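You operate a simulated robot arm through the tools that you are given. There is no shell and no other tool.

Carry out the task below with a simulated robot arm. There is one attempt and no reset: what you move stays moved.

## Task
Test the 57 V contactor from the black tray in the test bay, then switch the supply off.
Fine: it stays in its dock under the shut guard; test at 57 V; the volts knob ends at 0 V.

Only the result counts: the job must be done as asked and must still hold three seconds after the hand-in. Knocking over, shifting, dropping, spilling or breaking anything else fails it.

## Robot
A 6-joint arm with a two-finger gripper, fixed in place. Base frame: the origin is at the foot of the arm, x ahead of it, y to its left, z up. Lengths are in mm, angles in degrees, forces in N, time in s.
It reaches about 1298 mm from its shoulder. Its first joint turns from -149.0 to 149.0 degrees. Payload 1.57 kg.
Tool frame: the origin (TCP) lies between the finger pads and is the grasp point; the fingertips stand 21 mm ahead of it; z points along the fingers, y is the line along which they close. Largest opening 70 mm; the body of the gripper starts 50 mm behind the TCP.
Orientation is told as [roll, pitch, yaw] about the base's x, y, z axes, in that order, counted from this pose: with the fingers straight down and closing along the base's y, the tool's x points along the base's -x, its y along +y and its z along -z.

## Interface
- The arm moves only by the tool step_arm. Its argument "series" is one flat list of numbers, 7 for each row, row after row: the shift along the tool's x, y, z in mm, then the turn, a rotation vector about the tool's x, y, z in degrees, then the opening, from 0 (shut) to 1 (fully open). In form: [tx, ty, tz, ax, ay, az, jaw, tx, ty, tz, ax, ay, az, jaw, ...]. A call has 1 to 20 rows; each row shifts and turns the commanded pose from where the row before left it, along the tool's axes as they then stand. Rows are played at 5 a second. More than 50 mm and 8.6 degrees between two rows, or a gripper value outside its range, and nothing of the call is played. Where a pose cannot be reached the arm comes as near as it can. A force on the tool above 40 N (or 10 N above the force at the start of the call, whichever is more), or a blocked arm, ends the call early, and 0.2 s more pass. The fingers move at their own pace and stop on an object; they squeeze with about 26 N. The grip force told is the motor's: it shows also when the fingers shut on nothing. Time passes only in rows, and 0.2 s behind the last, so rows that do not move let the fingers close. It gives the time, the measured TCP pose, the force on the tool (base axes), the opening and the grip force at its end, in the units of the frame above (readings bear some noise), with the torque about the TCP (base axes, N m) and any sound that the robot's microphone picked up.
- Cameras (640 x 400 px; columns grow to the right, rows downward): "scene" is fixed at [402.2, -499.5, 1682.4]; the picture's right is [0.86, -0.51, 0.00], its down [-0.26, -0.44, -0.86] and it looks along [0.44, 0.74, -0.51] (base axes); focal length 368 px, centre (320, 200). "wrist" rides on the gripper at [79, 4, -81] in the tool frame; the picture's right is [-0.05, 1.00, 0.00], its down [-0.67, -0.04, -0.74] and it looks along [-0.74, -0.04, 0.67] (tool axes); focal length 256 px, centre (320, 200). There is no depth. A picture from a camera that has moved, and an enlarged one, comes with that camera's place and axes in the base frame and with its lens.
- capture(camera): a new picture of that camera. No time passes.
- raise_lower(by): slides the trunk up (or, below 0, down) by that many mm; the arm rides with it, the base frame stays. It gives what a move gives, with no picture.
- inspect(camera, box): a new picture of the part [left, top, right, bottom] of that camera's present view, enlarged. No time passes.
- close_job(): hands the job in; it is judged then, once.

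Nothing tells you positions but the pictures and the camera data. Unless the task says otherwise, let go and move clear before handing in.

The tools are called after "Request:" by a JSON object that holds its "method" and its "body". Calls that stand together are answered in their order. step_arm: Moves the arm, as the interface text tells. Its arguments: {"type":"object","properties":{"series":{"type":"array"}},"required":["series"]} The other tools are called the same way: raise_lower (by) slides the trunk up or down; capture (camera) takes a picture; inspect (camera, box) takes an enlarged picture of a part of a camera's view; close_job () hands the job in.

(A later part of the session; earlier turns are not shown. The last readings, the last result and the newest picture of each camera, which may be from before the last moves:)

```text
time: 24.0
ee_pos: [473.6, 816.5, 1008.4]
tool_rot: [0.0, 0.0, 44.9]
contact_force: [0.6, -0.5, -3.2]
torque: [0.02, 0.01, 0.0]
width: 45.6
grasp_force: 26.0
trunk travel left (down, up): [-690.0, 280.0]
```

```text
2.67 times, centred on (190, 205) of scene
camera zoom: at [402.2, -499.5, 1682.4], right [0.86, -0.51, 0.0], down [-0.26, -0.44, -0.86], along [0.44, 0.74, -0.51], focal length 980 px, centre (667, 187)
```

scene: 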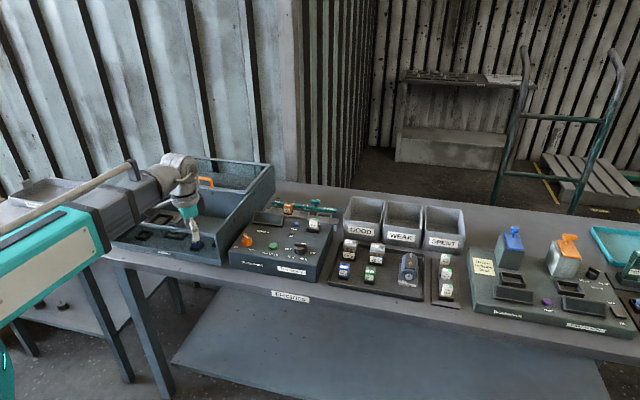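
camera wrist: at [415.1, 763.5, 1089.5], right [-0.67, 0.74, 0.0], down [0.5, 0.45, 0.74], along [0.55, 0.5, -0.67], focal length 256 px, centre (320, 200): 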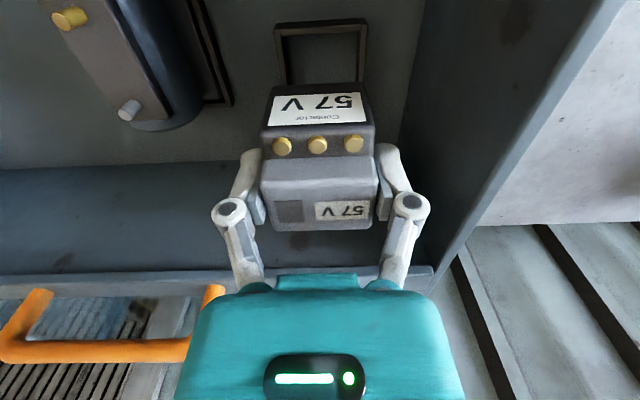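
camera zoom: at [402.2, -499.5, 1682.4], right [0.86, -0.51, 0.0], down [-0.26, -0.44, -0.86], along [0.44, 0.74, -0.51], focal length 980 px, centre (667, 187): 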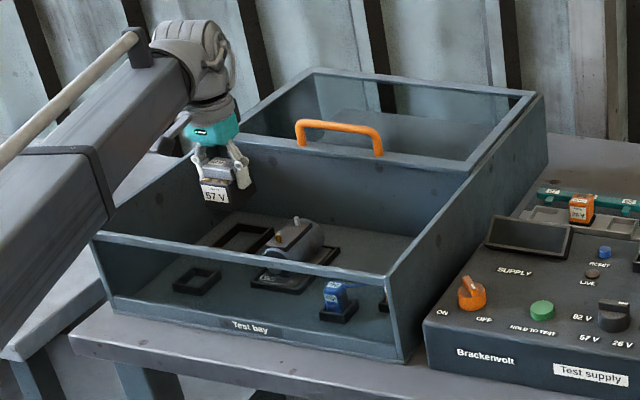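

Alignment is within about 1.5 mm; I nudge by that amount and lower to just above the dock rim.

Request:
{"method": "step_arm", "body": {"series": [-1.2, 1.3, 0, 0, 0, 0, 0.4, 0, 0, 0, 0, 0, 0, 0.4]}}

Request:
{"method": "raise_lower", "body": {"by": -54}}

Request:
{"method": "capture", "body": {"camera": "wrist"}}

Request:
{"method": "inspect", "body": {"camera": "wrist", "box": [240, 40, 400, 150]}}

Request:
{"method": "inspect", "body": {"camera": "scene", "box": [130, 160, 210, 250]}}

```text
time: 24.6
ee_pos: [474.3, 819.8, 1008.4]
tool_rot: [0.0, -0.1, 45.1]
contact_force: [0.1, -0.4, -2.2]
torque: [-0.03, -0.03, -0.05]
width: 45.5
grasp_force: 26.0
trunk travel left (down, up): [-690.0, 280.0]
```

```text
time: 25.6
ee_pos: [473.1, 820.1, 953.6]
tool_rot: [0.0, 0.0, 45.0]
contact_force: [0.5, -0.3, -1.2]
torque: [-0.01, 0.01, -0.02]
width: 45.7
grasp_force: 25.6
trunk travel left (down, up): [-636.0, 334.0]
```

```text
taken
camera wrist: at [415.2, 765.3, 1035.4], right [-0.67, 0.74, 0.0], down [0.5, 0.45, 0.74], along [0.55, 0.5, -0.67], focal length 256 px, centre (320, 200)
```

wrist: 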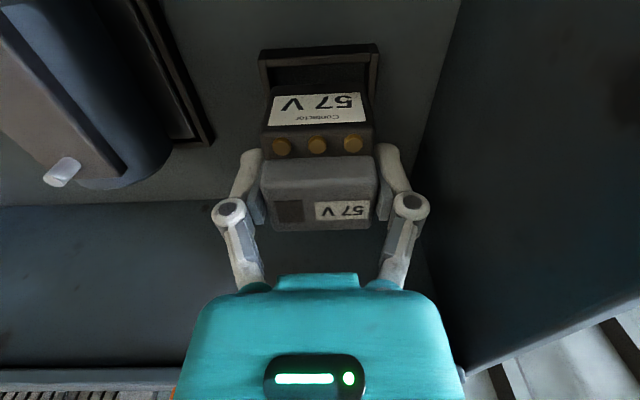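

```text
3.64 times, centred on (320, 95) of wrist
camera zoom: at [415.2, 765.3, 1035.4], right [-0.67, 0.74, 0.0], down [0.5, 0.45, 0.74], along [0.55, 0.5, -0.67], focal length 931 px, centre (320, 582)
```

zoom: 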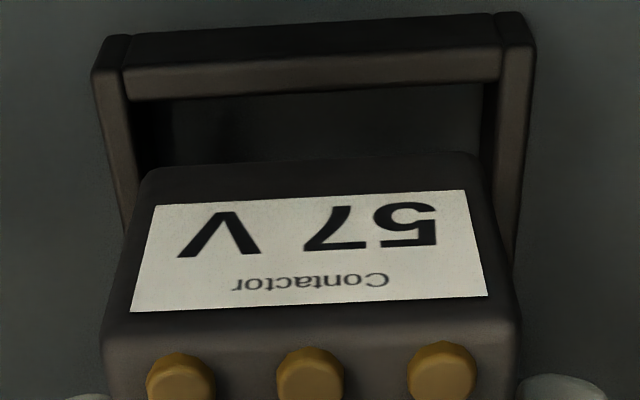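

```text
4.44 times, centred on (170, 205) of scene
camera zoom: at [402.2, -499.5, 1682.4], right [0.86, -0.51, 0.0], down [-0.26, -0.44, -0.86], along [0.44, 0.74, -0.51], focal length 1633 px, centre (987, 178)
```

zoom: 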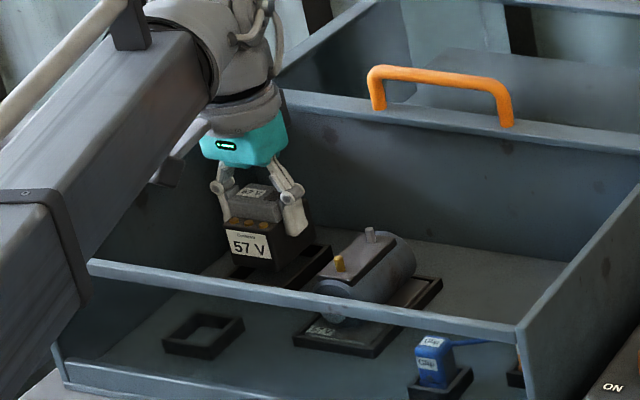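

Dock and contactor line up in the picture. I lower in small stages, watching force.

Request:
{"method": "raise_lower", "body": {"by": -14}}

Request:
{"method": "inspect", "body": {"camera": "wrist", "box": [240, 40, 400, 150]}}

```text
time: 26.2
ee_pos: [473.8, 819.6, 940.1]
tool_rot: [-0.1, 0.0, 45.0]
contact_force: [-0.2, 0.5, -1.9]
torque: [0.01, -0.05, 0.02]
width: 45.8
grasp_force: 25.8
trunk travel left (down, up): [-622.0, 348.0]
```

```text
3.64 times, centred on (320, 95) of wrist
camera zoom: at [415.2, 765.3, 1021.4], right [-0.67, 0.74, 0.0], down [0.5, 0.45, 0.74], along [0.55, 0.5, -0.67], focal length 931 px, centre (320, 582)
```

zoom: 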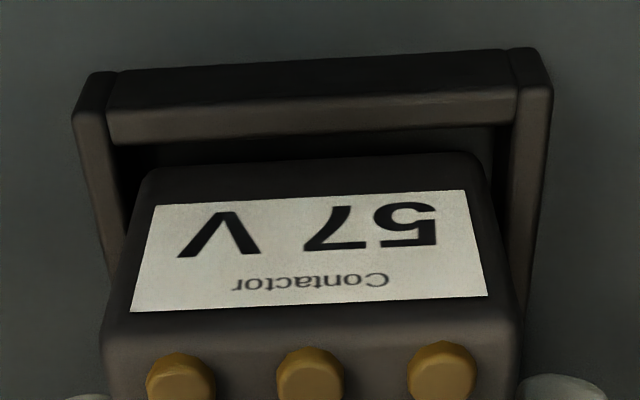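

Request:
{"method": "raise_lower", "body": {"by": -7}}

Request:
{"method": "inspect", "body": {"camera": "wrist", "box": [240, 40, 400, 150]}}

```text
time: 26.7
ee_pos: [474.0, 820.6, 932.6]
tool_rot: [0.0, 0.0, 45.0]
contact_force: [0.2, 0.1, -5.8]
torque: [-0.02, 0.03, -0.02]
width: 45.6
grasp_force: 26.3
trunk travel left (down, up): [-615.0, 355.0]
```

```text
3.64 times, centred on (320, 95) of wrist
camera zoom: at [415.3, 765.5, 1014.0], right [-0.67, 0.74, 0.0], down [0.5, 0.45, 0.74], along [0.55, 0.5, -0.67], focal length 931 px, centre (320, 582)
```

zoom: 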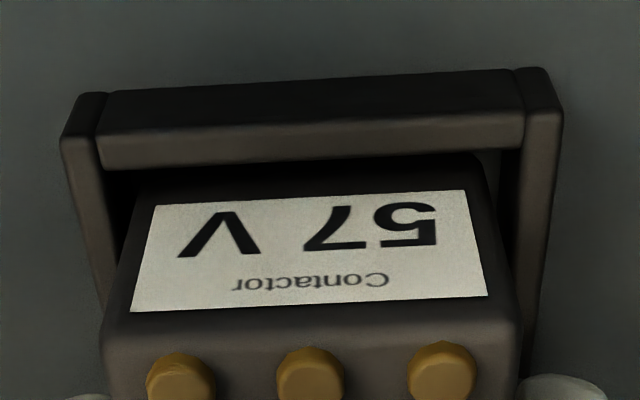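

Request:
{"method": "raise_lower", "body": {"by": -4}}

Request:
{"method": "inspect", "body": {"camera": "wrist", "box": [240, 40, 400, 150]}}

```text
time: 27.3
ee_pos: [472.3, 819.4, 931.2]
tool_rot: [-0.1, -0.2, 45.1]
contact_force: [2.8, 6.5, 17.6]
torque: [0.16, -0.08, -0.07]
width: 46.1
grasp_force: 25.9
trunk travel left (down, up): [-611.0, 359.0]
```

```text
3.64 times, centred on (320, 95) of wrist
camera zoom: at [414.8, 764.9, 1011.7], right [-0.67, 0.74, 0.0], down [0.5, 0.44, 0.75], along [0.55, 0.5, -0.67], focal length 931 px, centre (320, 582)
```

zoom: 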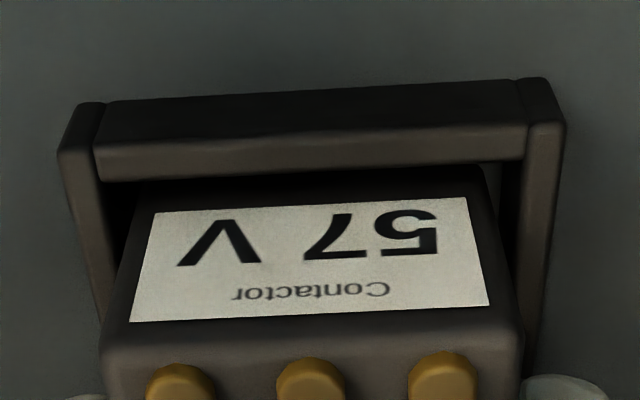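

The contactor touched the dock floor (17 N up). I ease off 2 mm, then open the fingers.

Request:
{"method": "raise_lower", "body": {"by": 2}}

Request:
{"method": "step_arm", "body": {"series": [0, 0, 0, 0, 0, 0, 0.7, 0, 0, 0, 0, 0, 0, 0.8, 0, 0, 0, 0, 0, 0, 0.85, 0, 0, 0, 0, 0, 0, 0.85]}}

Request:
{"method": "capture", "body": {"camera": "wrist"}}

Request:
{"method": "inspect", "body": {"camera": "scene", "box": [130, 160, 210, 250]}}

```text
time: 27.8
ee_pos: [472.4, 819.4, 930.8]
tool_rot: [0.0, 0.1, 45.0]
contact_force: [0.8, 2.2, -2.4]
torque: [0.12, 0.0, -0.01]
width: 45.8
grasp_force: 26.2
trunk travel left (down, up): [-613.0, 357.0]
```

```text
time: 28.8
ee_pos: [473.2, 818.9, 931.7]
tool_rot: [0.0, 0.1, 45.0]
contact_force: [0.5, 0.2, 0.5]
torque: [0.04, -0.01, 0.0]
width: 59.4
grasp_force: 0.0
trunk travel left (down, up): [-613.0, 357.0]
```

```text
taken
camera wrist: at [415.2, 765.2, 1012.6], right [-0.67, 0.74, 0.0], down [0.5, 0.45, 0.74], along [0.55, 0.5, -0.67], focal length 256 px, centre (320, 200)
```

wrist: 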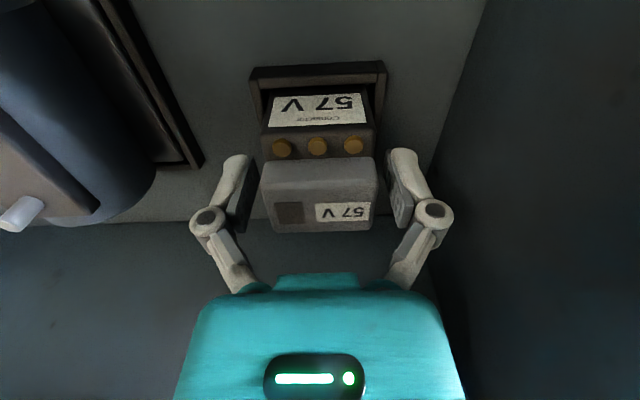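

```text
4.44 times, centred on (170, 205) of scene
camera zoom: at [402.2, -499.5, 1682.4], right [0.86, -0.51, 0.0], down [-0.26, -0.44, -0.86], along [0.44, 0.74, -0.51], focal length 1633 px, centre (987, 178)
```

zoom: 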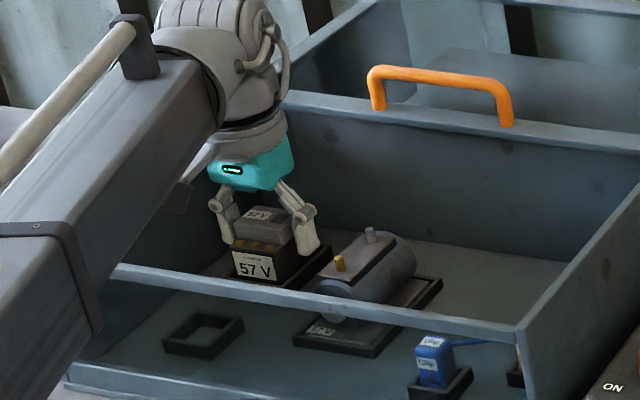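

The contactor is seated in the dock and free. I raise clear and look at the guard handle.

Request:
{"method": "raise_lower", "body": {"by": 220}}

Request:
{"method": "capture", "body": {"camera": "wrist"}}

Request:
{"method": "step_arm", "body": {"series": [30, -40, 0, 0, 0, 0, 0.5, 30, -40, 0, 0, 0, 0, 0, 30, -40, 0, 0, 0, 0, 0, 10, 0, 0, 0, 0, 0, 0]}}

Request:
{"method": "capture", "body": {"camera": "wrist"}}

Request:
{"method": "inspect", "body": {"camera": "scene", "box": [110, 140, 290, 270]}}

```text
time: 31.1
ee_pos: [472.3, 817.2, 1152.3]
tool_rot: [0.1, 0.0, 45.0]
contact_force: [0.4, 0.7, -0.2]
torque: [-0.05, 0.0, -0.01]
width: 59.6
grasp_force: 0.1
trunk travel left (down, up): [-833.0, 137.0]
```

```text
taken
camera wrist: at [415.2, 765.3, 1232.5], right [-0.67, 0.74, 0.0], down [0.5, 0.45, 0.74], along [0.55, 0.5, -0.67], focal length 256 px, centre (320, 200)
```

wrist: 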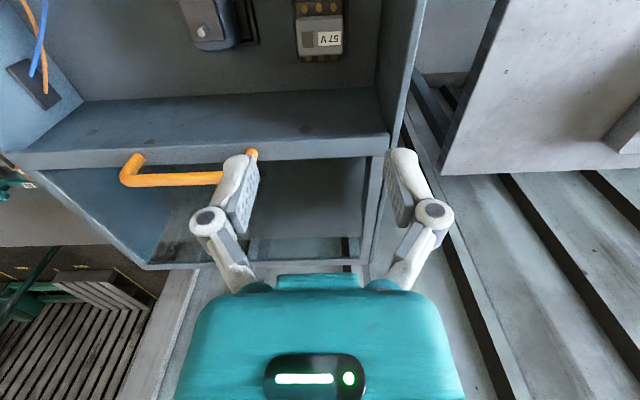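

```text
time: 32.1
ee_pos: [487.6, 662.9, 1151.8]
tool_rot: [0.1, 0.0, 44.9]
contact_force: [-0.1, 0.1, 0.3]
torque: [-0.02, 0.0, 0.01]
width: 0.0
grasp_force: 25.6
out of reach, approached as far as the arm can: row 3
trunk travel left (down, up): [-833.0, 137.0]
```

```text
taken
camera wrist: at [429.5, 608.6, 1232.7], right [-0.67, 0.74, 0.0], down [0.5, 0.45, 0.74], along [0.55, 0.5, -0.67], focal length 256 px, centre (320, 200)
```

wrist: 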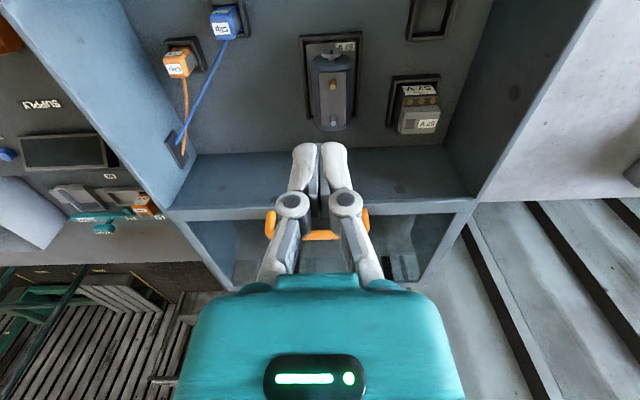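

```text
3.08 times, centred on (200, 205) of scene
camera zoom: at [402.2, -499.5, 1682.4], right [0.86, -0.51, 0.0], down [-0.26, -0.44, -0.86], along [0.44, 0.74, -0.51], focal length 1131 px, centre (689, 185)
```

zoom: 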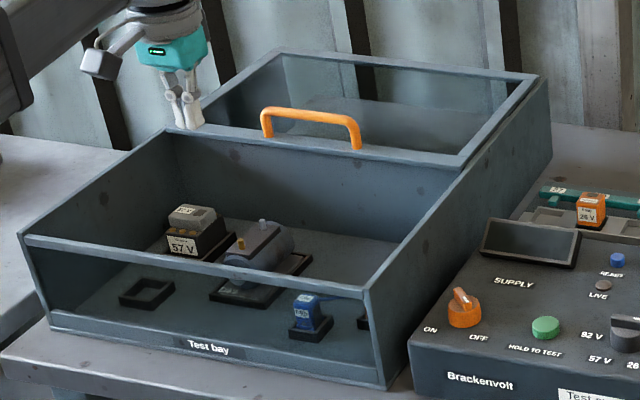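

Request:
{"method": "inspect", "body": {"camera": "wrist", "box": [230, 170, 410, 270]}}

Request:
{"method": "inspect", "body": {"camera": "scene", "box": [170, 160, 250, 210]}}

```text
3.56 times, centred on (320, 220) of wrist
camera zoom: at [429.5, 608.6, 1232.7], right [-0.67, 0.74, 0.0], down [0.5, 0.45, 0.74], along [0.55, 0.5, -0.67], focal length 910 px, centre (320, 129)
```

zoom: 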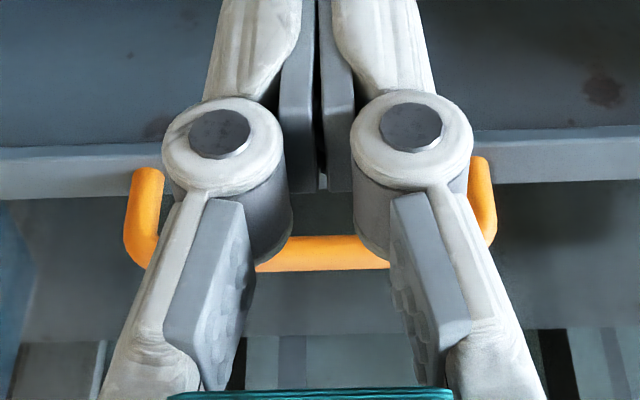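

```text
8.00 times, centred on (210, 185) of scene
camera zoom: at [402.2, -499.5, 1682.4], right [0.86, -0.51, 0.0], down [-0.26, -0.44, -0.86], along [0.44, 0.74, -0.51], focal length 2940 px, centre (1200, 320)
```

zoom: 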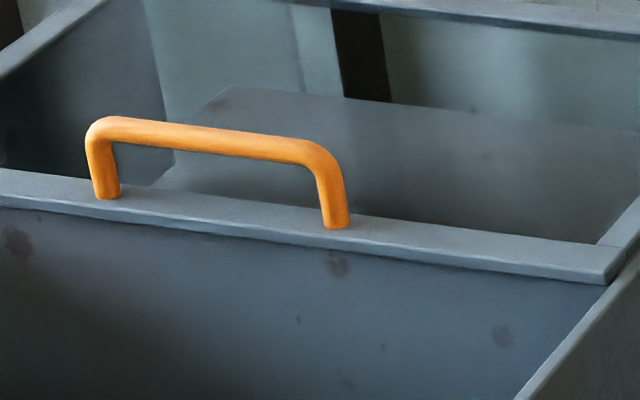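

The guard handle's bar is centred near (629, 783, 1054) across the bay. I will put the closed fingers behind it and pull the guard to the front.

Request:
{"method": "step_arm", "body": {"series": [-42, -3, 0, 0, 0, 0, 0, -42, -3, 0, 0, 0, 0, 0, -42, -3, 0, 0, 0, 0, 0, -42, -3, 0, 0, 0, 0, 0, -42, -3, 0, 0, 0, 0, 0]}}

Request:
{"method": "raise_lower", "body": {"by": -60}}

Request:
{"method": "capture", "body": {"camera": "wrist"}}

Request:
{"method": "inspect", "body": {"camera": "scene", "box": [110, 120, 290, 250]}}

```text
time: 33.3
ee_pos: [647.1, 803.1, 1151.6]
tool_rot: [0.1, 0.0, 45.0]
contact_force: [-0.9, -0.3, -0.6]
torque: [0.0, -0.01, 0.01]
width: 0.0
grasp_force: 25.3
trunk travel left (down, up): [-833.0, 137.0]
```

```text
time: 34.3
ee_pos: [646.0, 802.2, 1091.9]
tool_rot: [-0.1, 0.1, 45.0]
contact_force: [0.0, 0.1, -0.6]
torque: [0.05, -0.04, -0.03]
width: 0.2
grasp_force: 25.8
trunk travel left (down, up): [-773.0, 197.0]
```

```text
taken
camera wrist: at [587.3, 748.5, 1172.6], right [-0.67, 0.74, 0.0], down [0.5, 0.45, 0.74], along [0.55, 0.5, -0.67], focal length 256 px, centre (320, 200)
```

wrist: 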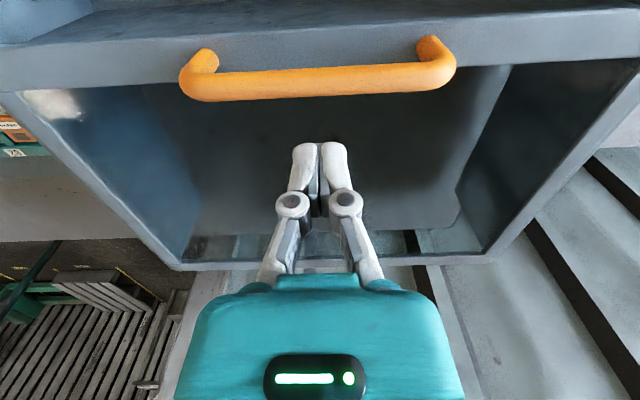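

```text
3.08 times, centred on (200, 185) of scene
camera zoom: at [402.2, -499.5, 1682.4], right [0.86, -0.51, 0.0], down [-0.26, -0.44, -0.86], along [0.44, 0.74, -0.51], focal length 1131 px, centre (689, 246)
```

zoom: 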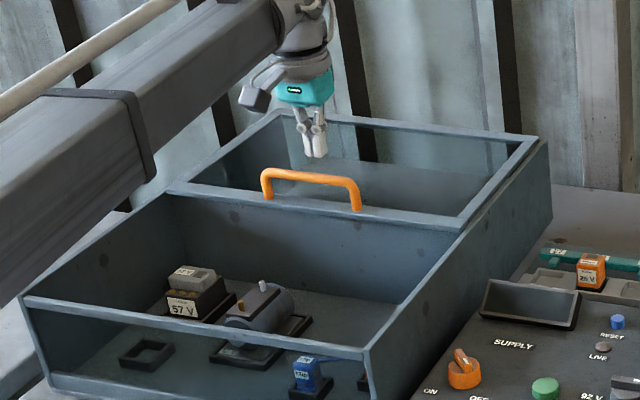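

The fingers are just behind the bar. I lower to bar height and begin pulling toward the front.

Request:
{"method": "raise_lower", "body": {"by": -44}}

Request:
{"method": "step_arm", "body": {"series": [15, 0, 0, 0, 0, 0, 0, 15, 0, 0, 0, 0, 0, 0, 15, 0, 0, 0, 0, 0, 0]}}

Request:
{"method": "inspect", "body": {"camera": "scene", "box": [110, 120, 290, 250]}}

```text
time: 35.2
ee_pos: [643.5, 802.3, 1047.1]
tool_rot: [0.0, 0.0, 44.9]
contact_force: [0.7, -0.1, 0.3]
torque: [-0.01, -0.02, 0.0]
width: 0.0
grasp_force: 26.0
trunk travel left (down, up): [-729.0, 241.0]
```

```text
time: 36.0
ee_pos: [612.9, 770.1, 1048.3]
tool_rot: [-0.1, 0.0, 45.0]
contact_force: [0.4, -0.6, 0.6]
torque: [-0.01, -0.02, -0.02]
width: 0.0
grasp_force: 29.1
trunk travel left (down, up): [-729.0, 241.0]
```

```text
3.08 times, centred on (200, 185) of scene
camera zoom: at [402.2, -499.5, 1682.4], right [0.86, -0.51, 0.0], down [-0.26, -0.44, -0.86], along [0.44, 0.74, -0.51], focal length 1131 px, centre (689, 246)
```

zoom: 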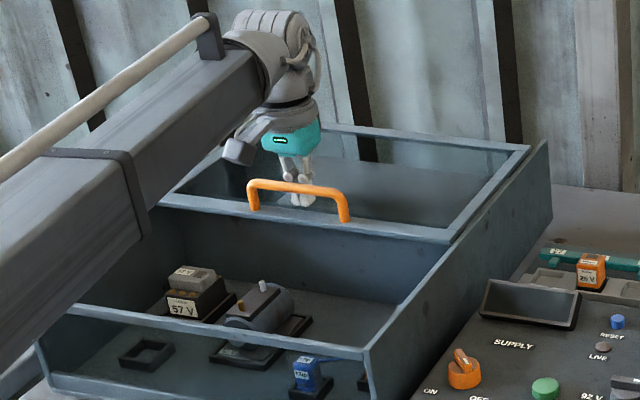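

The guard slides freely. I keep pulling until it stops at the front.

Request:
{"method": "step_arm", "body": {"series": [20, 0, 0, 0, 0, 0, 0, 20, 0, 0, 0, 0, 0, 0, 20, 0, 0, 0, 0, 0, 0, 20, 0, 0, 0, 0, 0, 0, 20, 0, 0, 0, 0, 0, 0, 20, 0, 0, 0, 0, 0, 0, 20, 0, 0, 0, 0, 0, 0, 20, 0, 0, 0, 0, 0, 0]}}

Request:
{"method": "inspect", "body": {"camera": "scene", "box": [90, 130, 290, 280]}}

```text
time: 37.8
ee_pos: [501.2, 655.2, 1047.2]
tool_rot: [0.0, 0.1, 45.0]
contact_force: [1.3, 0.2, -0.5]
torque: [-0.01, 0.0, 0.0]
width: 0.0
grasp_force: 29.1
trunk travel left (down, up): [-729.0, 241.0]
```

```text
2.67 times, centred on (190, 205) of scene
camera zoom: at [402.2, -499.5, 1682.4], right [0.86, -0.51, 0.0], down [-0.26, -0.44, -0.86], along [0.44, 0.74, -0.51], focal length 980 px, centre (667, 187)
```

zoom: 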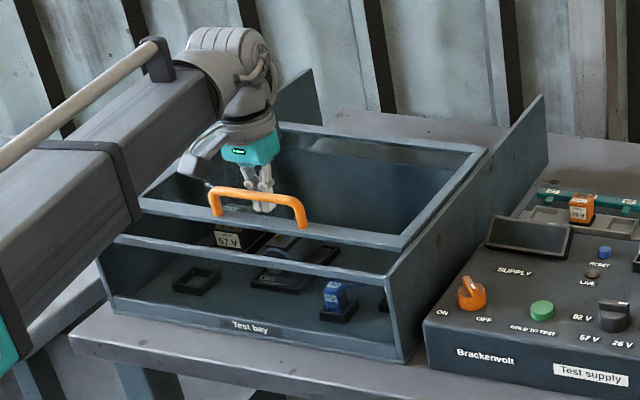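

Request:
{"method": "step_arm", "body": {"series": [12, 0, 0, 0, 0, 0, 0, 12, 0, 0, 0, 0, 0, 0, 12, 0, 0, 0, 0, 0, 0, 10, 0, 0, 0, 0, 0, 0, 8, 0, 0, 0, 0, 0, 0, 6, 0, 0, 0, 0, 0, 0, 6, 0, 0, 0, 0, 0, 0, 6, 0, 0, 0, 0, 0, 0, 6, 0, 0, 0, 0, 0, 0, 6, 0, 0, 0, 0, 0, 0]}}

Request:
{"method": "inspect", "body": {"camera": "scene", "box": [90, 130, 290, 280]}}

```text
time: 39.3
ee_pos: [461.5, 619.0, 1047.4]
tool_rot: [0.0, -0.7, 44.9]
contact_force: [8.9, 9.1, 5.0]
torque: [-0.14, 0.06, -0.02]
width: 6.1
grasp_force: 28.5
trunk travel left (down, up): [-729.0, 241.0]
stopped in row 7: the force on the tool passed its limit at 46 N (the readings are from after the stop); the commanded pose is now the measured one
```

```text
2.67 times, centred on (190, 205) of scene
camera zoom: at [402.2, -499.5, 1682.4], right [0.86, -0.51, 0.0], down [-0.26, -0.44, -0.86], along [0.44, 0.74, -0.51], focal length 980 px, centre (667, 187)
```

zoom: 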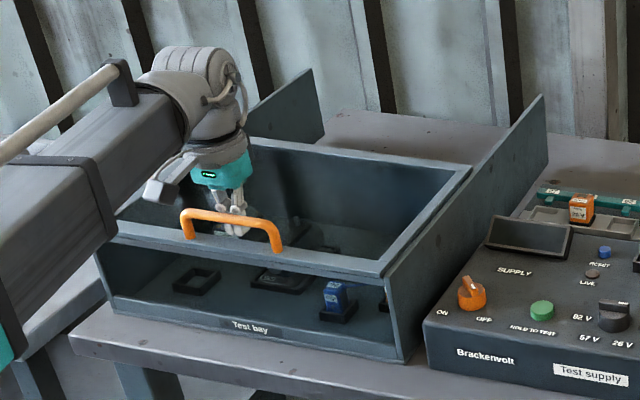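

The guard hit its front stop (46 N). I back off from the bar, raise, and check that it is shut.

Request:
{"method": "step_arm", "body": {"series": [-6, 0, 0, 0, 0, 0, 0, -10, 0, 0, 0, 0, 0, 0]}}

Request:
{"method": "raise_lower", "body": {"by": 90}}

Request:
{"method": "step_arm", "body": {"series": [0, -40, 0, 0, 0, 0, 0, 0, -40, 0, 0, 0, 0, 0, 0, -40, 0, 0, 0, 0, 0, 0, -40, 0, 0, 0, 0, 0, 0, -40, 0, 0, 0, 0, 0]}}

Request:
{"method": "capture", "body": {"camera": "wrist"}}

Request:
{"method": "inspect", "body": {"camera": "scene", "box": [90, 130, 290, 280]}}

```text
time: 39.9
ee_pos: [470.4, 627.8, 1047.5]
tool_rot: [0.1, -0.6, 44.9]
contact_force: [-0.3, -0.1, 0.3]
torque: [0.0, 0.02, -0.01]
width: 0.2
grasp_force: 28.4
trunk travel left (down, up): [-729.0, 241.0]
```

```text
time: 41.2
ee_pos: [470.2, 628.7, 1137.4]
tool_rot: [-0.1, -0.6, 45.1]
contact_force: [1.0, 0.0, -0.2]
torque: [-0.02, -0.01, 0.0]
width: 0.0
grasp_force: 27.9
trunk travel left (down, up): [-819.0, 151.0]
```

```text
time: 42.4
ee_pos: [610.9, 485.7, 1137.3]
tool_rot: [0.0, -0.5, 44.9]
contact_force: [-0.8, -0.5, 0.4]
torque: [0.01, 0.0, 0.0]
width: 0.0
grasp_force: 28.5
trunk travel left (down, up): [-819.0, 151.0]
```

```text
taken
camera wrist: at [551.9, 432.2, 1217.7], right [-0.67, 0.74, 0.0], down [0.49, 0.44, 0.75], along [0.56, 0.5, -0.66], focal length 256 px, centre (320, 200)
```

wrist: 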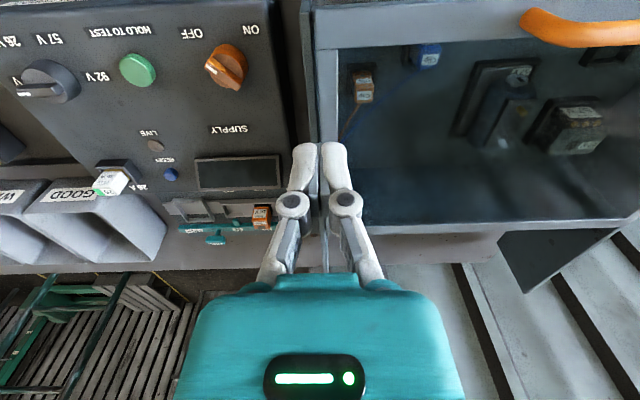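

```text
2.67 times, centred on (190, 205) of scene
camera zoom: at [402.2, -499.5, 1682.4], right [0.86, -0.51, 0.0], down [-0.26, -0.44, -0.86], along [0.44, 0.74, -0.51], focal length 980 px, centre (667, 187)
```

zoom: 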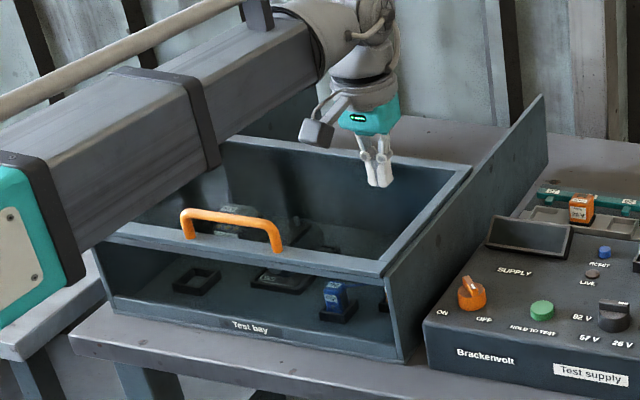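

The guard is shut with the contactor in its dock. Next I measure the supply's knobs; I move over for a good view of the volts knob.

Request:
{"method": "step_arm", "body": {"series": [20, -35, 0, -0.35, 0.35, 0, 0, 20, -35, 0, 0, 0, 0, 0, 10, -35, 0, 0, 0, 0, 0]}}

Request:
{"method": "capture", "body": {"camera": "wrist"}}

Request:
{"method": "inspect", "body": {"camera": "wrist", "box": [140, 20, 400, 180]}}

Request:
{"method": "inspect", "body": {"camera": "scene", "box": [225, 200, 335, 280]}}

```text
time: 43.2
ee_pos: [649.1, 377.6, 1137.5]
tool_rot: [0.4, -0.4, 45.0]
contact_force: [-0.6, 0.7, -0.3]
torque: [-0.02, 0.01, -0.01]
width: 0.1
grasp_force: 28.6
trunk travel left (down, up): [-819.0, 151.0]
```

```text
taken
camera wrist: at [591.2, 323.2, 1218.2], right [-0.67, 0.74, 0.01], down [0.5, 0.44, 0.75], along [0.55, 0.5, -0.66], focal length 256 px, centre (320, 200)
```

wrist: 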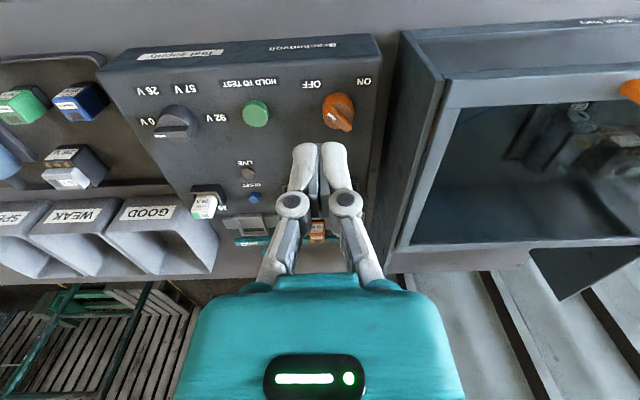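

```text
2.46 times, centred on (270, 100) of wrist
camera zoom: at [591.2, 323.2, 1218.2], right [-0.67, 0.74, 0.01], down [0.5, 0.44, 0.75], along [0.55, 0.5, -0.66], focal length 630 px, centre (443, 446)
```

zoom: 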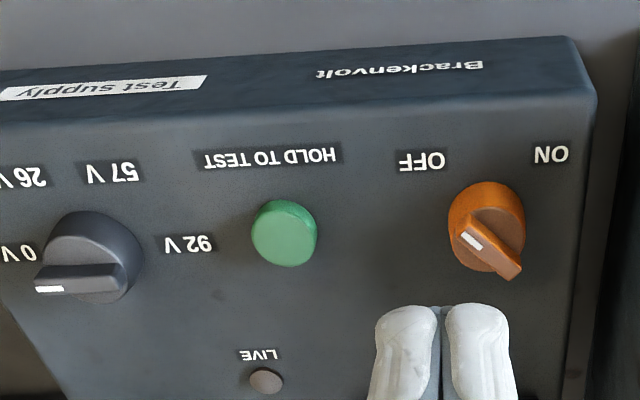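

```text
5.00 times, centred on (280, 240) of scene
camera zoom: at [402.2, -499.5, 1682.4], right [0.86, -0.51, 0.0], down [-0.26, -0.44, -0.86], along [0.44, 0.74, -0.51], focal length 1837 px, centre (520, 0)
```

zoom: 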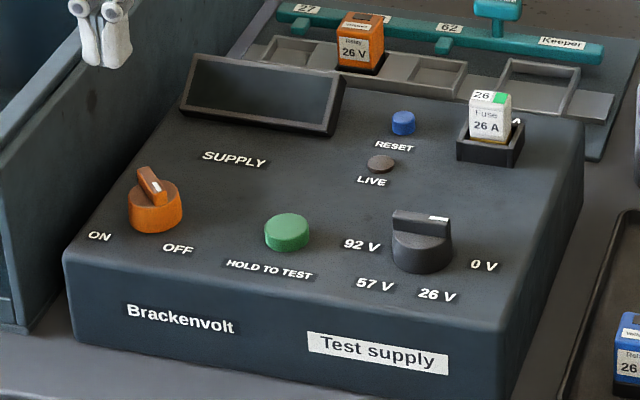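

Knob, switch and button located: volts knob near (812, 313, 983), switch near (684, 435), button near (747, 370). To turn the volts knob by a grip I test turning the wrist to a yaw of about 140° in free air.

Request:
{"method": "step_arm", "body": {"series": [0, 0, 0, 0.4, 0.4, 0, 0, 0, 0, 0, 0, 0, -8, 0.5, 0, 0, 0, 0, 0, -8, 0.5, 0, 0, 0, 0, 0, -8, 0.5, 0, 0, 0, 0, 0, -8, 0.5, 0, 0, 0, 0, 0, -8, 0.5, 0, 0, 0, 0, 0, -8, 0.5, 0, 0, 0, 0, 0, -8, 0.5, 0, 0, 0, 0, 0, -8, 0.5, 0, 0, 0, 0, 0, -8, 0.5, 0, 0, 0, 0, 0, -8, 0.5, 0, 0, 0, 0, 0, -8, 0.5, 0, 0, 0, 0, 0, -7, 0.5]}}

```text
time: 46.0
ee_pos: [651.2, 376.5, 1137.7]
tool_rot: [0.1, -0.1, 140.1]
contact_force: [-0.2, 0.3, 0.4]
torque: [0.02, 0.01, 0.0]
width: 34.9
grasp_force: 0.1
trunk travel left (down, up): [-819.0, 151.0]
```

The wrist reaches that yaw. I move over the volts knob and look.

Request:
{"method": "step_arm", "body": {"series": [41, -14, 0, 0, 0, 0, 0.5, 41, -14, 0, 0, 0, 0, 0.5, 41, -14, 0, 0, 0, 0, 0.5, 41, -14, 0, 0, 0, 0, 0.5]}}

Request:
{"method": "raise_lower", "body": {"by": -70}}

Request:
{"method": "capture", "body": {"camera": "wrist"}}

Request:
{"method": "inspect", "body": {"camera": "wrist", "box": [240, 40, 400, 150]}}

```text
time: 47.0
ee_pos: [814.4, 313.5, 1136.9]
tool_rot: [0.2, 0.0, 140.1]
contact_force: [0.1, -0.1, 0.8]
torque: [-0.01, -0.01, 0.0]
width: 34.8
grasp_force: 0.0
trunk travel left (down, up): [-819.0, 151.0]
```

```text
time: 48.1
ee_pos: [814.0, 314.1, 1067.2]
tool_rot: [0.1, -0.1, 139.9]
contact_force: [-0.2, 0.4, 0.1]
torque: [-0.02, 0.01, 0.03]
width: 35.0
grasp_force: 0.0
trunk travel left (down, up): [-749.0, 221.0]
```

```text
taken
camera wrist: at [872.6, 259.5, 1148.6], right [-0.68, -0.73, 0.0], down [-0.49, 0.46, 0.74], along [-0.54, 0.51, -0.67], focal length 256 px, centre (320, 200)
```

wrist: 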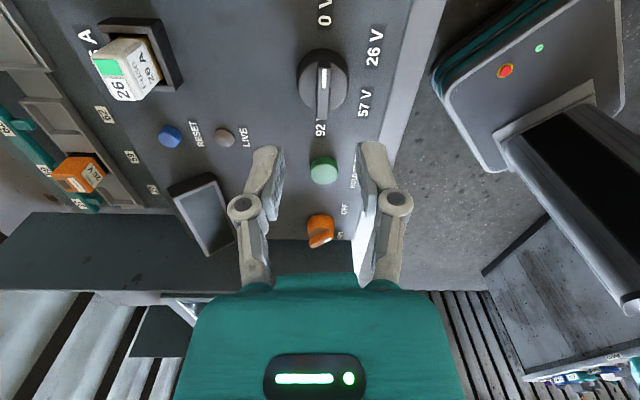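

```text
3.64 times, centred on (320, 95) of wrist
camera zoom: at [872.6, 259.5, 1148.6], right [-0.68, -0.73, 0.0], down [-0.49, 0.46, 0.74], along [-0.54, 0.51, -0.67], focal length 931 px, centre (320, 582)
```

zoom: 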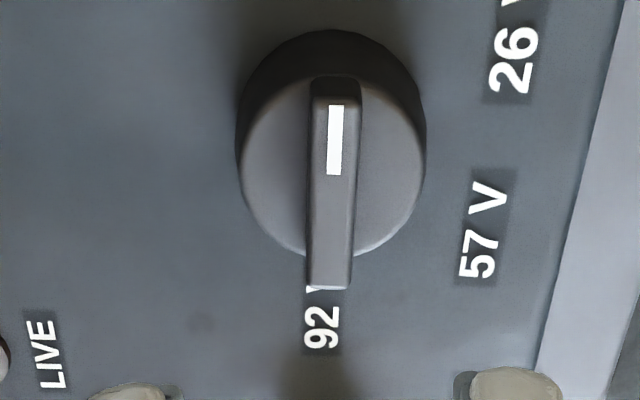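

The bar of the volts knob points at 0 V, about 4° off my gripper line, top at about 984. I align, descend, and grip it.

Request:
{"method": "step_arm", "body": {"series": [0.7, 2.3, 0, 0, 0, 4.6, 0.5, 0, 0, 0, 0, 0, 0, 0.5]}}

Request:
{"method": "raise_lower", "body": {"by": -50}}

Request:
{"method": "capture", "body": {"camera": "wrist"}}

Request:
{"method": "inspect", "body": {"camera": "scene", "box": [260, 200, 340, 260]}}

```text
time: 48.7
ee_pos: [813.9, 312.0, 1067.6]
tool_rot: [0.1, 0.0, 135.3]
contact_force: [0.4, 0.3, 0.2]
torque: [0.05, -0.02, -0.01]
width: 35.0
grasp_force: 0.0
trunk travel left (down, up): [-749.0, 221.0]
```

```text
time: 49.6
ee_pos: [811.9, 311.3, 1017.6]
tool_rot: [0.1, 0.0, 135.3]
contact_force: [-0.3, -0.4, 1.3]
torque: [-0.02, 0.02, -0.01]
width: 34.9
grasp_force: 0.0
trunk travel left (down, up): [-699.0, 271.0]
```

```text
taken
camera wrist: at [867.1, 252.4, 1098.7], right [-0.74, -0.67, 0.0], down [-0.45, 0.49, 0.74], along [-0.5, 0.55, -0.67], focal length 256 px, centre (320, 200)
```

wrist: 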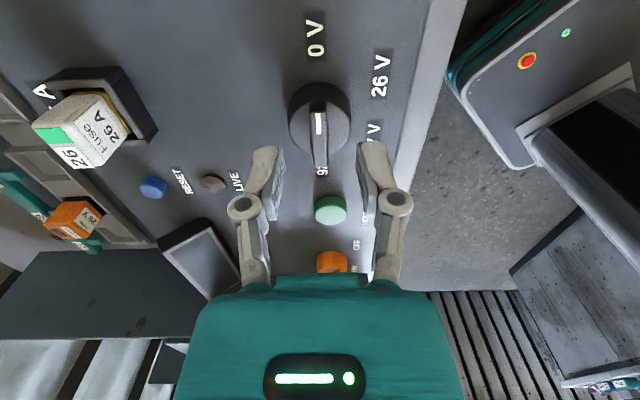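

```text
6.67 times, centred on (300, 230) of scene
camera zoom: at [402.2, -499.5, 1682.4], right [0.86, -0.51, 0.0], down [-0.26, -0.44, -0.86], along [0.44, 0.74, -0.51], focal length 2450 px, centre (453, 0)
```

zoom: 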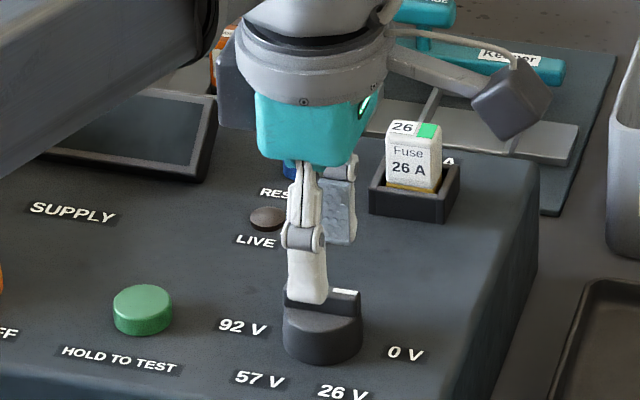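

Request:
{"method": "inspect", "body": {"camera": "wrist", "box": [270, 70, 370, 190]}}

```text
3.33 times, centred on (320, 130) of wrist
camera zoom: at [867.1, 252.4, 1098.7], right [-0.74, -0.67, 0.0], down [-0.45, 0.49, 0.74], along [-0.5, 0.55, -0.67], focal length 853 px, centre (320, 433)
```

zoom: 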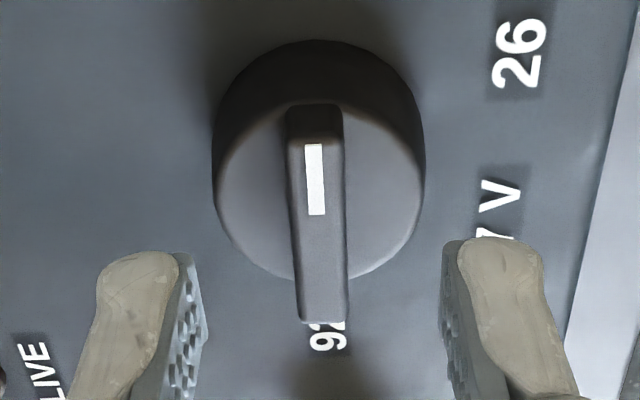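

Aligned within 1°. I lower 20 mm so the fingertips straddle the bar and close.

Request:
{"method": "step_arm", "body": {"series": [-1.2, -0.3, 0, 0, 0, 0, 0.5]}}

Request:
{"method": "raise_lower", "body": {"by": -20}}

Request:
{"method": "step_arm", "body": {"series": [0, 0, 0, 0, 0, 0, 0.05, 0, 0, 0, 0, 0, 0, 0.05, 0, 0, 0, 0, 0, 0, 0.05, 0, 0, 0, 0, 0, 0, 0.05]}}

Request:
{"method": "inspect", "body": {"camera": "wrist", "box": [220, 60, 420, 220]}}

Request:
{"method": "inspect", "body": {"camera": "scene", "box": [260, 200, 340, 260]}}

```text
time: 50.0
ee_pos: [811.6, 312.1, 1018.2]
tool_rot: [0.1, 0.0, 135.4]
contact_force: [0.6, -0.5, -0.1]
torque: [0.0, 0.0, -0.02]
width: 35.1
grasp_force: 0.0
trunk travel left (down, up): [-699.0, 271.0]
```

```text
time: 50.6
ee_pos: [812.0, 312.7, 997.3]
tool_rot: [0.1, 0.1, 135.4]
contact_force: [-0.1, 0.4, 0.1]
torque: [0.01, 0.01, 0.03]
width: 35.0
grasp_force: 0.0
trunk travel left (down, up): [-679.0, 291.0]
```

```text
time: 51.6
ee_pos: [812.1, 312.0, 997.0]
tool_rot: [0.0, 0.0, 135.4]
contact_force: [1.1, 0.5, 1.7]
torque: [0.03, 0.0, -0.07]
width: 9.3
grasp_force: 32.0
trunk travel left (down, up): [-679.0, 291.0]
```

```text
2.50 times, centred on (320, 140) of wrist
camera zoom: at [866.5, 253.2, 1078.6], right [-0.74, -0.67, 0.0], down [-0.45, 0.49, 0.74], along [-0.5, 0.55, -0.67], focal length 640 px, centre (320, 350)
```

zoom: 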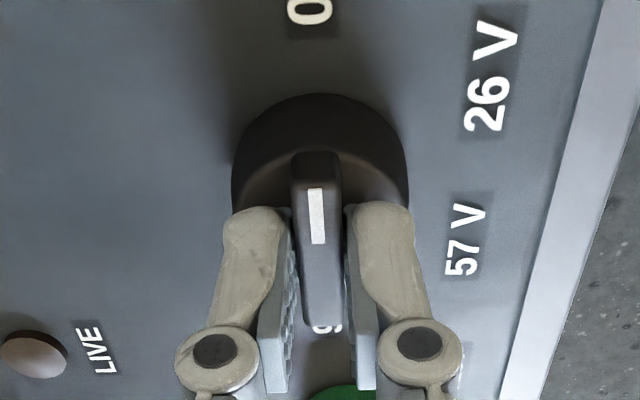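

```text
6.67 times, centred on (300, 230) of scene
camera zoom: at [402.2, -499.5, 1682.4], right [0.86, -0.51, 0.0], down [-0.26, -0.44, -0.86], along [0.44, 0.74, -0.51], focal length 2450 px, centre (453, 0)
```

zoom: 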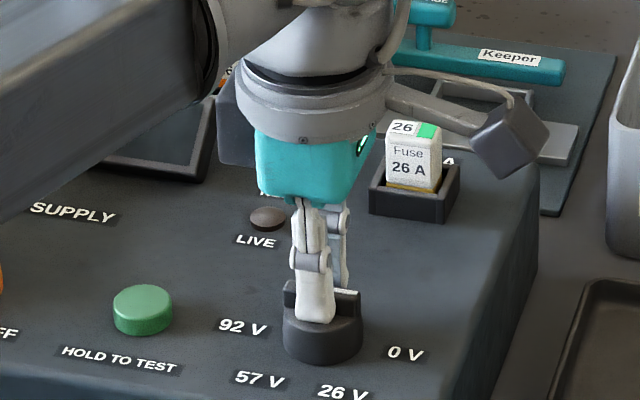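

The bar is gripped. I turn clockwise in stages toward 57 V (120°).

Request:
{"method": "step_arm", "body": {"series": [0, 0, 0, 0, 0, 6, 0.05, 0, 0, 0, 0, 0, 6, 0.05, 0, 0, 0, 0, 0, 6, 0.05, 0, 0, 0, 0, 0, 6, 0.05, 0, 0, 0, 0, 0, 6, 0.05, 0, 0, 0, 0, 0, 6, 0.05, 0, 0, 0, 0, 0, 6, 0.05, 0, 0, 0, 0, 0, 6, 0.05, 0, 0, 0, 0, 0, 6, 0.05, 0, 0, 0, 0, 0, 6, 0.05]}}

Request:
{"method": "capture", "body": {"camera": "wrist"}}

Request:
{"method": "inspect", "body": {"camera": "wrist", "box": [220, 60, 420, 220]}}

```text
time: 53.9
ee_pos: [812.2, 311.7, 998.3]
tool_rot: [0.0, 0.1, 75.2]
contact_force: [-1.4, 1.9, -0.8]
torque: [0.74, -0.15, 0.0]
width: 9.2
grasp_force: 31.5
trunk travel left (down, up): [-679.0, 291.0]
```

```text
taken
camera wrist: at [788.6, 236.3, 1078.8], right [-0.95, 0.31, 0.0], down [0.2, 0.64, 0.74], along [0.23, 0.71, -0.67], focal length 256 px, centre (320, 200)
```

wrist: 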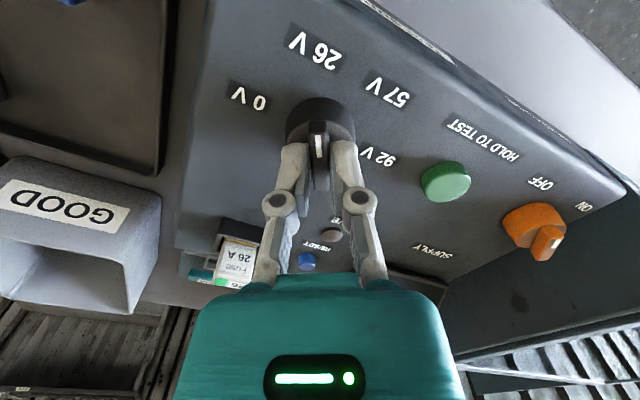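

```text
2.50 times, centred on (320, 140) of wrist
camera zoom: at [788.6, 236.3, 1078.8], right [-0.95, 0.31, 0.0], down [0.2, 0.64, 0.74], along [0.23, 0.71, -0.67], focal length 640 px, centre (320, 350)
```

zoom: 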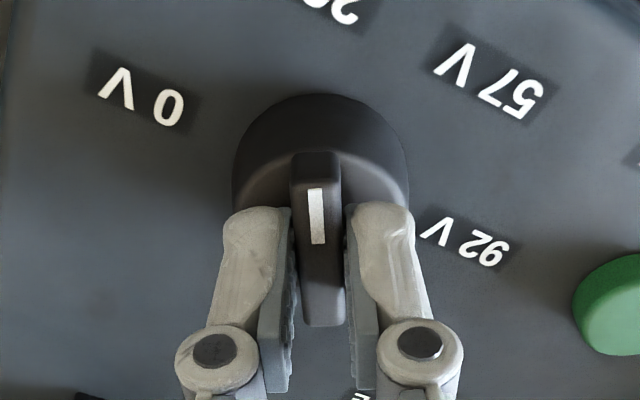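

The knob followed to 26 V. Another 60° to 57 V.

Request:
{"method": "step_arm", "body": {"series": [0, 0, 0, 0, 0, 6, 0.05, 0, 0, 0, 0, 0, 6, 0.05, 0, 0, 0, 0, 0, 6, 0.05, 0, 0, 0, 0, 0, 6, 0.05, 0, 0, 0, 0, 0, 6, 0.05, 0, 0, 0, 0, 0, 6, 0.05, 0, 0, 0, 0, 0, 6, 0.05, 0, 0, 0, 0, 0, 6, 0.05, 0, 0, 0, 0, 0, 6, 0.05, 0, 0, 0, 0, 0, 6, 0.05]}}

Request:
{"method": "capture", "body": {"camera": "wrist"}}

Request:
{"method": "inspect", "body": {"camera": "wrist", "box": [220, 60, 420, 220]}}

Request:
{"method": "inspect", "body": {"camera": "scene", "box": [225, 200, 335, 280]}}

```text
time: 56.0
ee_pos: [811.3, 312.4, 997.3]
tool_rot: [-0.1, 0.1, 15.3]
contact_force: [-0.8, 3.6, 0.8]
torque: [-0.03, 0.36, -0.01]
width: 9.0
grasp_force: 31.9
trunk travel left (down, up): [-679.0, 291.0]
```

```text
taken
camera wrist: at [735.1, 295.3, 1078.8], right [-0.21, 0.98, 0.0], down [0.65, 0.14, 0.74], along [0.73, 0.16, -0.67], focal length 256 px, centre (320, 200)
```

wrist: 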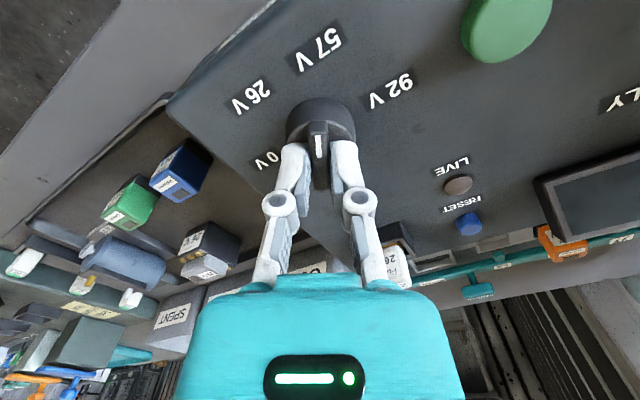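

```text
2.50 times, centred on (320, 140) of wrist
camera zoom: at [735.1, 295.3, 1078.8], right [-0.21, 0.98, 0.0], down [0.65, 0.14, 0.74], along [0.73, 0.16, -0.67], focal length 640 px, centre (320, 350)
```

zoom: 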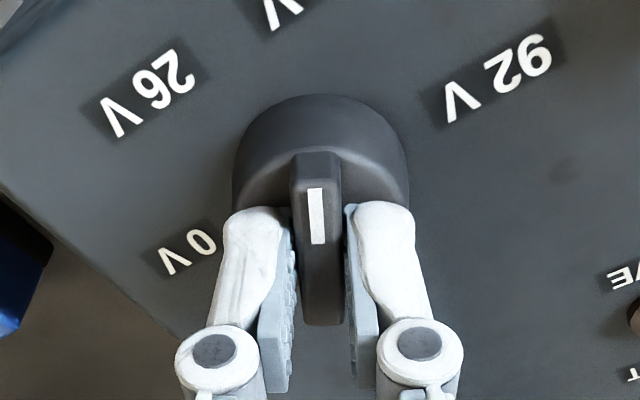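

```text
5.00 times, centred on (280, 240) of scene
camera zoom: at [402.2, -499.5, 1682.4], right [0.86, -0.51, 0.0], down [-0.26, -0.44, -0.86], along [0.44, 0.74, -0.51], focal length 1837 px, centre (520, 0)
```

zoom: 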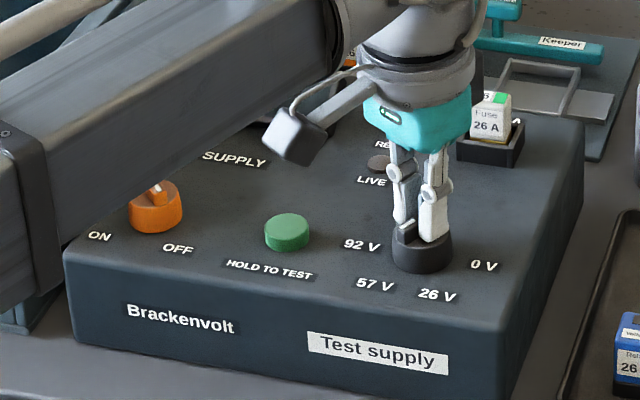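

The pointer lines up with 57 V. I release and lift off.

Request:
{"method": "step_arm", "body": {"series": [0, 0, 0, 0, 0, 0, 0.3, 0, 0, 0, 0, 0, 0, 0.5, 0, 0, 0, 0, 0, 0, 0.5]}}

Request:
{"method": "raise_lower", "body": {"by": 70}}

Request:
{"method": "capture", "body": {"camera": "wrist"}}

Request:
{"method": "inspect", "body": {"camera": "wrist", "box": [240, 20, 400, 160]}}

Request:
{"method": "inspect", "body": {"camera": "scene", "box": [225, 190, 335, 280]}}

```text
time: 56.9
ee_pos: [811.3, 312.7, 998.1]
tool_rot: [-0.1, 0.0, 15.4]
contact_force: [-0.1, -1.1, -0.3]
torque: [-0.03, 0.0, -0.01]
width: 35.1
grasp_force: 0.1
trunk travel left (down, up): [-679.0, 291.0]
```

```text
time: 57.9
ee_pos: [812.9, 313.0, 1068.3]
tool_rot: [-0.1, 0.2, 15.4]
contact_force: [-0.4, 0.1, -0.7]
torque: [0.02, -0.02, 0.0]
width: 34.9
grasp_force: 0.1
trunk travel left (down, up): [-749.0, 221.0]
```

```text
taken
camera wrist: at [735.7, 295.0, 1148.6], right [-0.21, 0.98, 0.0], down [0.65, 0.14, 0.74], along [0.73, 0.16, -0.67], focal length 256 px, centre (320, 200)
```

wrist: 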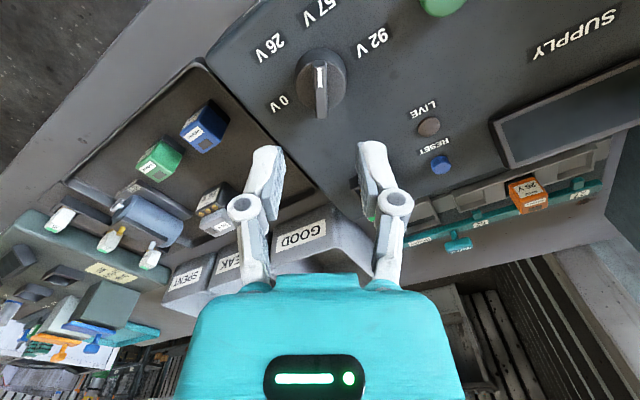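

```text
2.86 times, centred on (320, 90) of wrist
camera zoom: at [735.7, 295.0, 1148.6], right [-0.21, 0.98, 0.0], down [0.65, 0.14, 0.74], along [0.73, 0.16, -0.67], focal length 731 px, centre (320, 514)
```

zoom: 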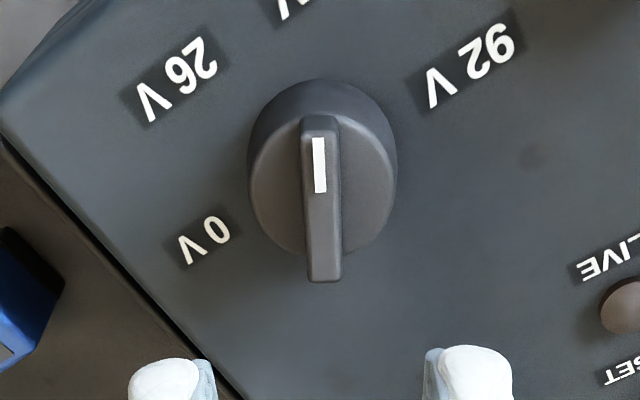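

```text
4.44 times, centred on (280, 235) of scene
camera zoom: at [402.2, -499.5, 1682.4], right [0.86, -0.51, 0.0], down [-0.26, -0.44, -0.86], along [0.44, 0.74, -0.51], focal length 1633 px, centre (498, 44)
```

zoom: 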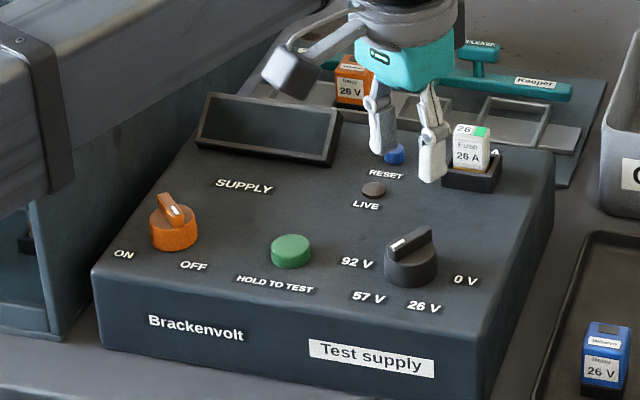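

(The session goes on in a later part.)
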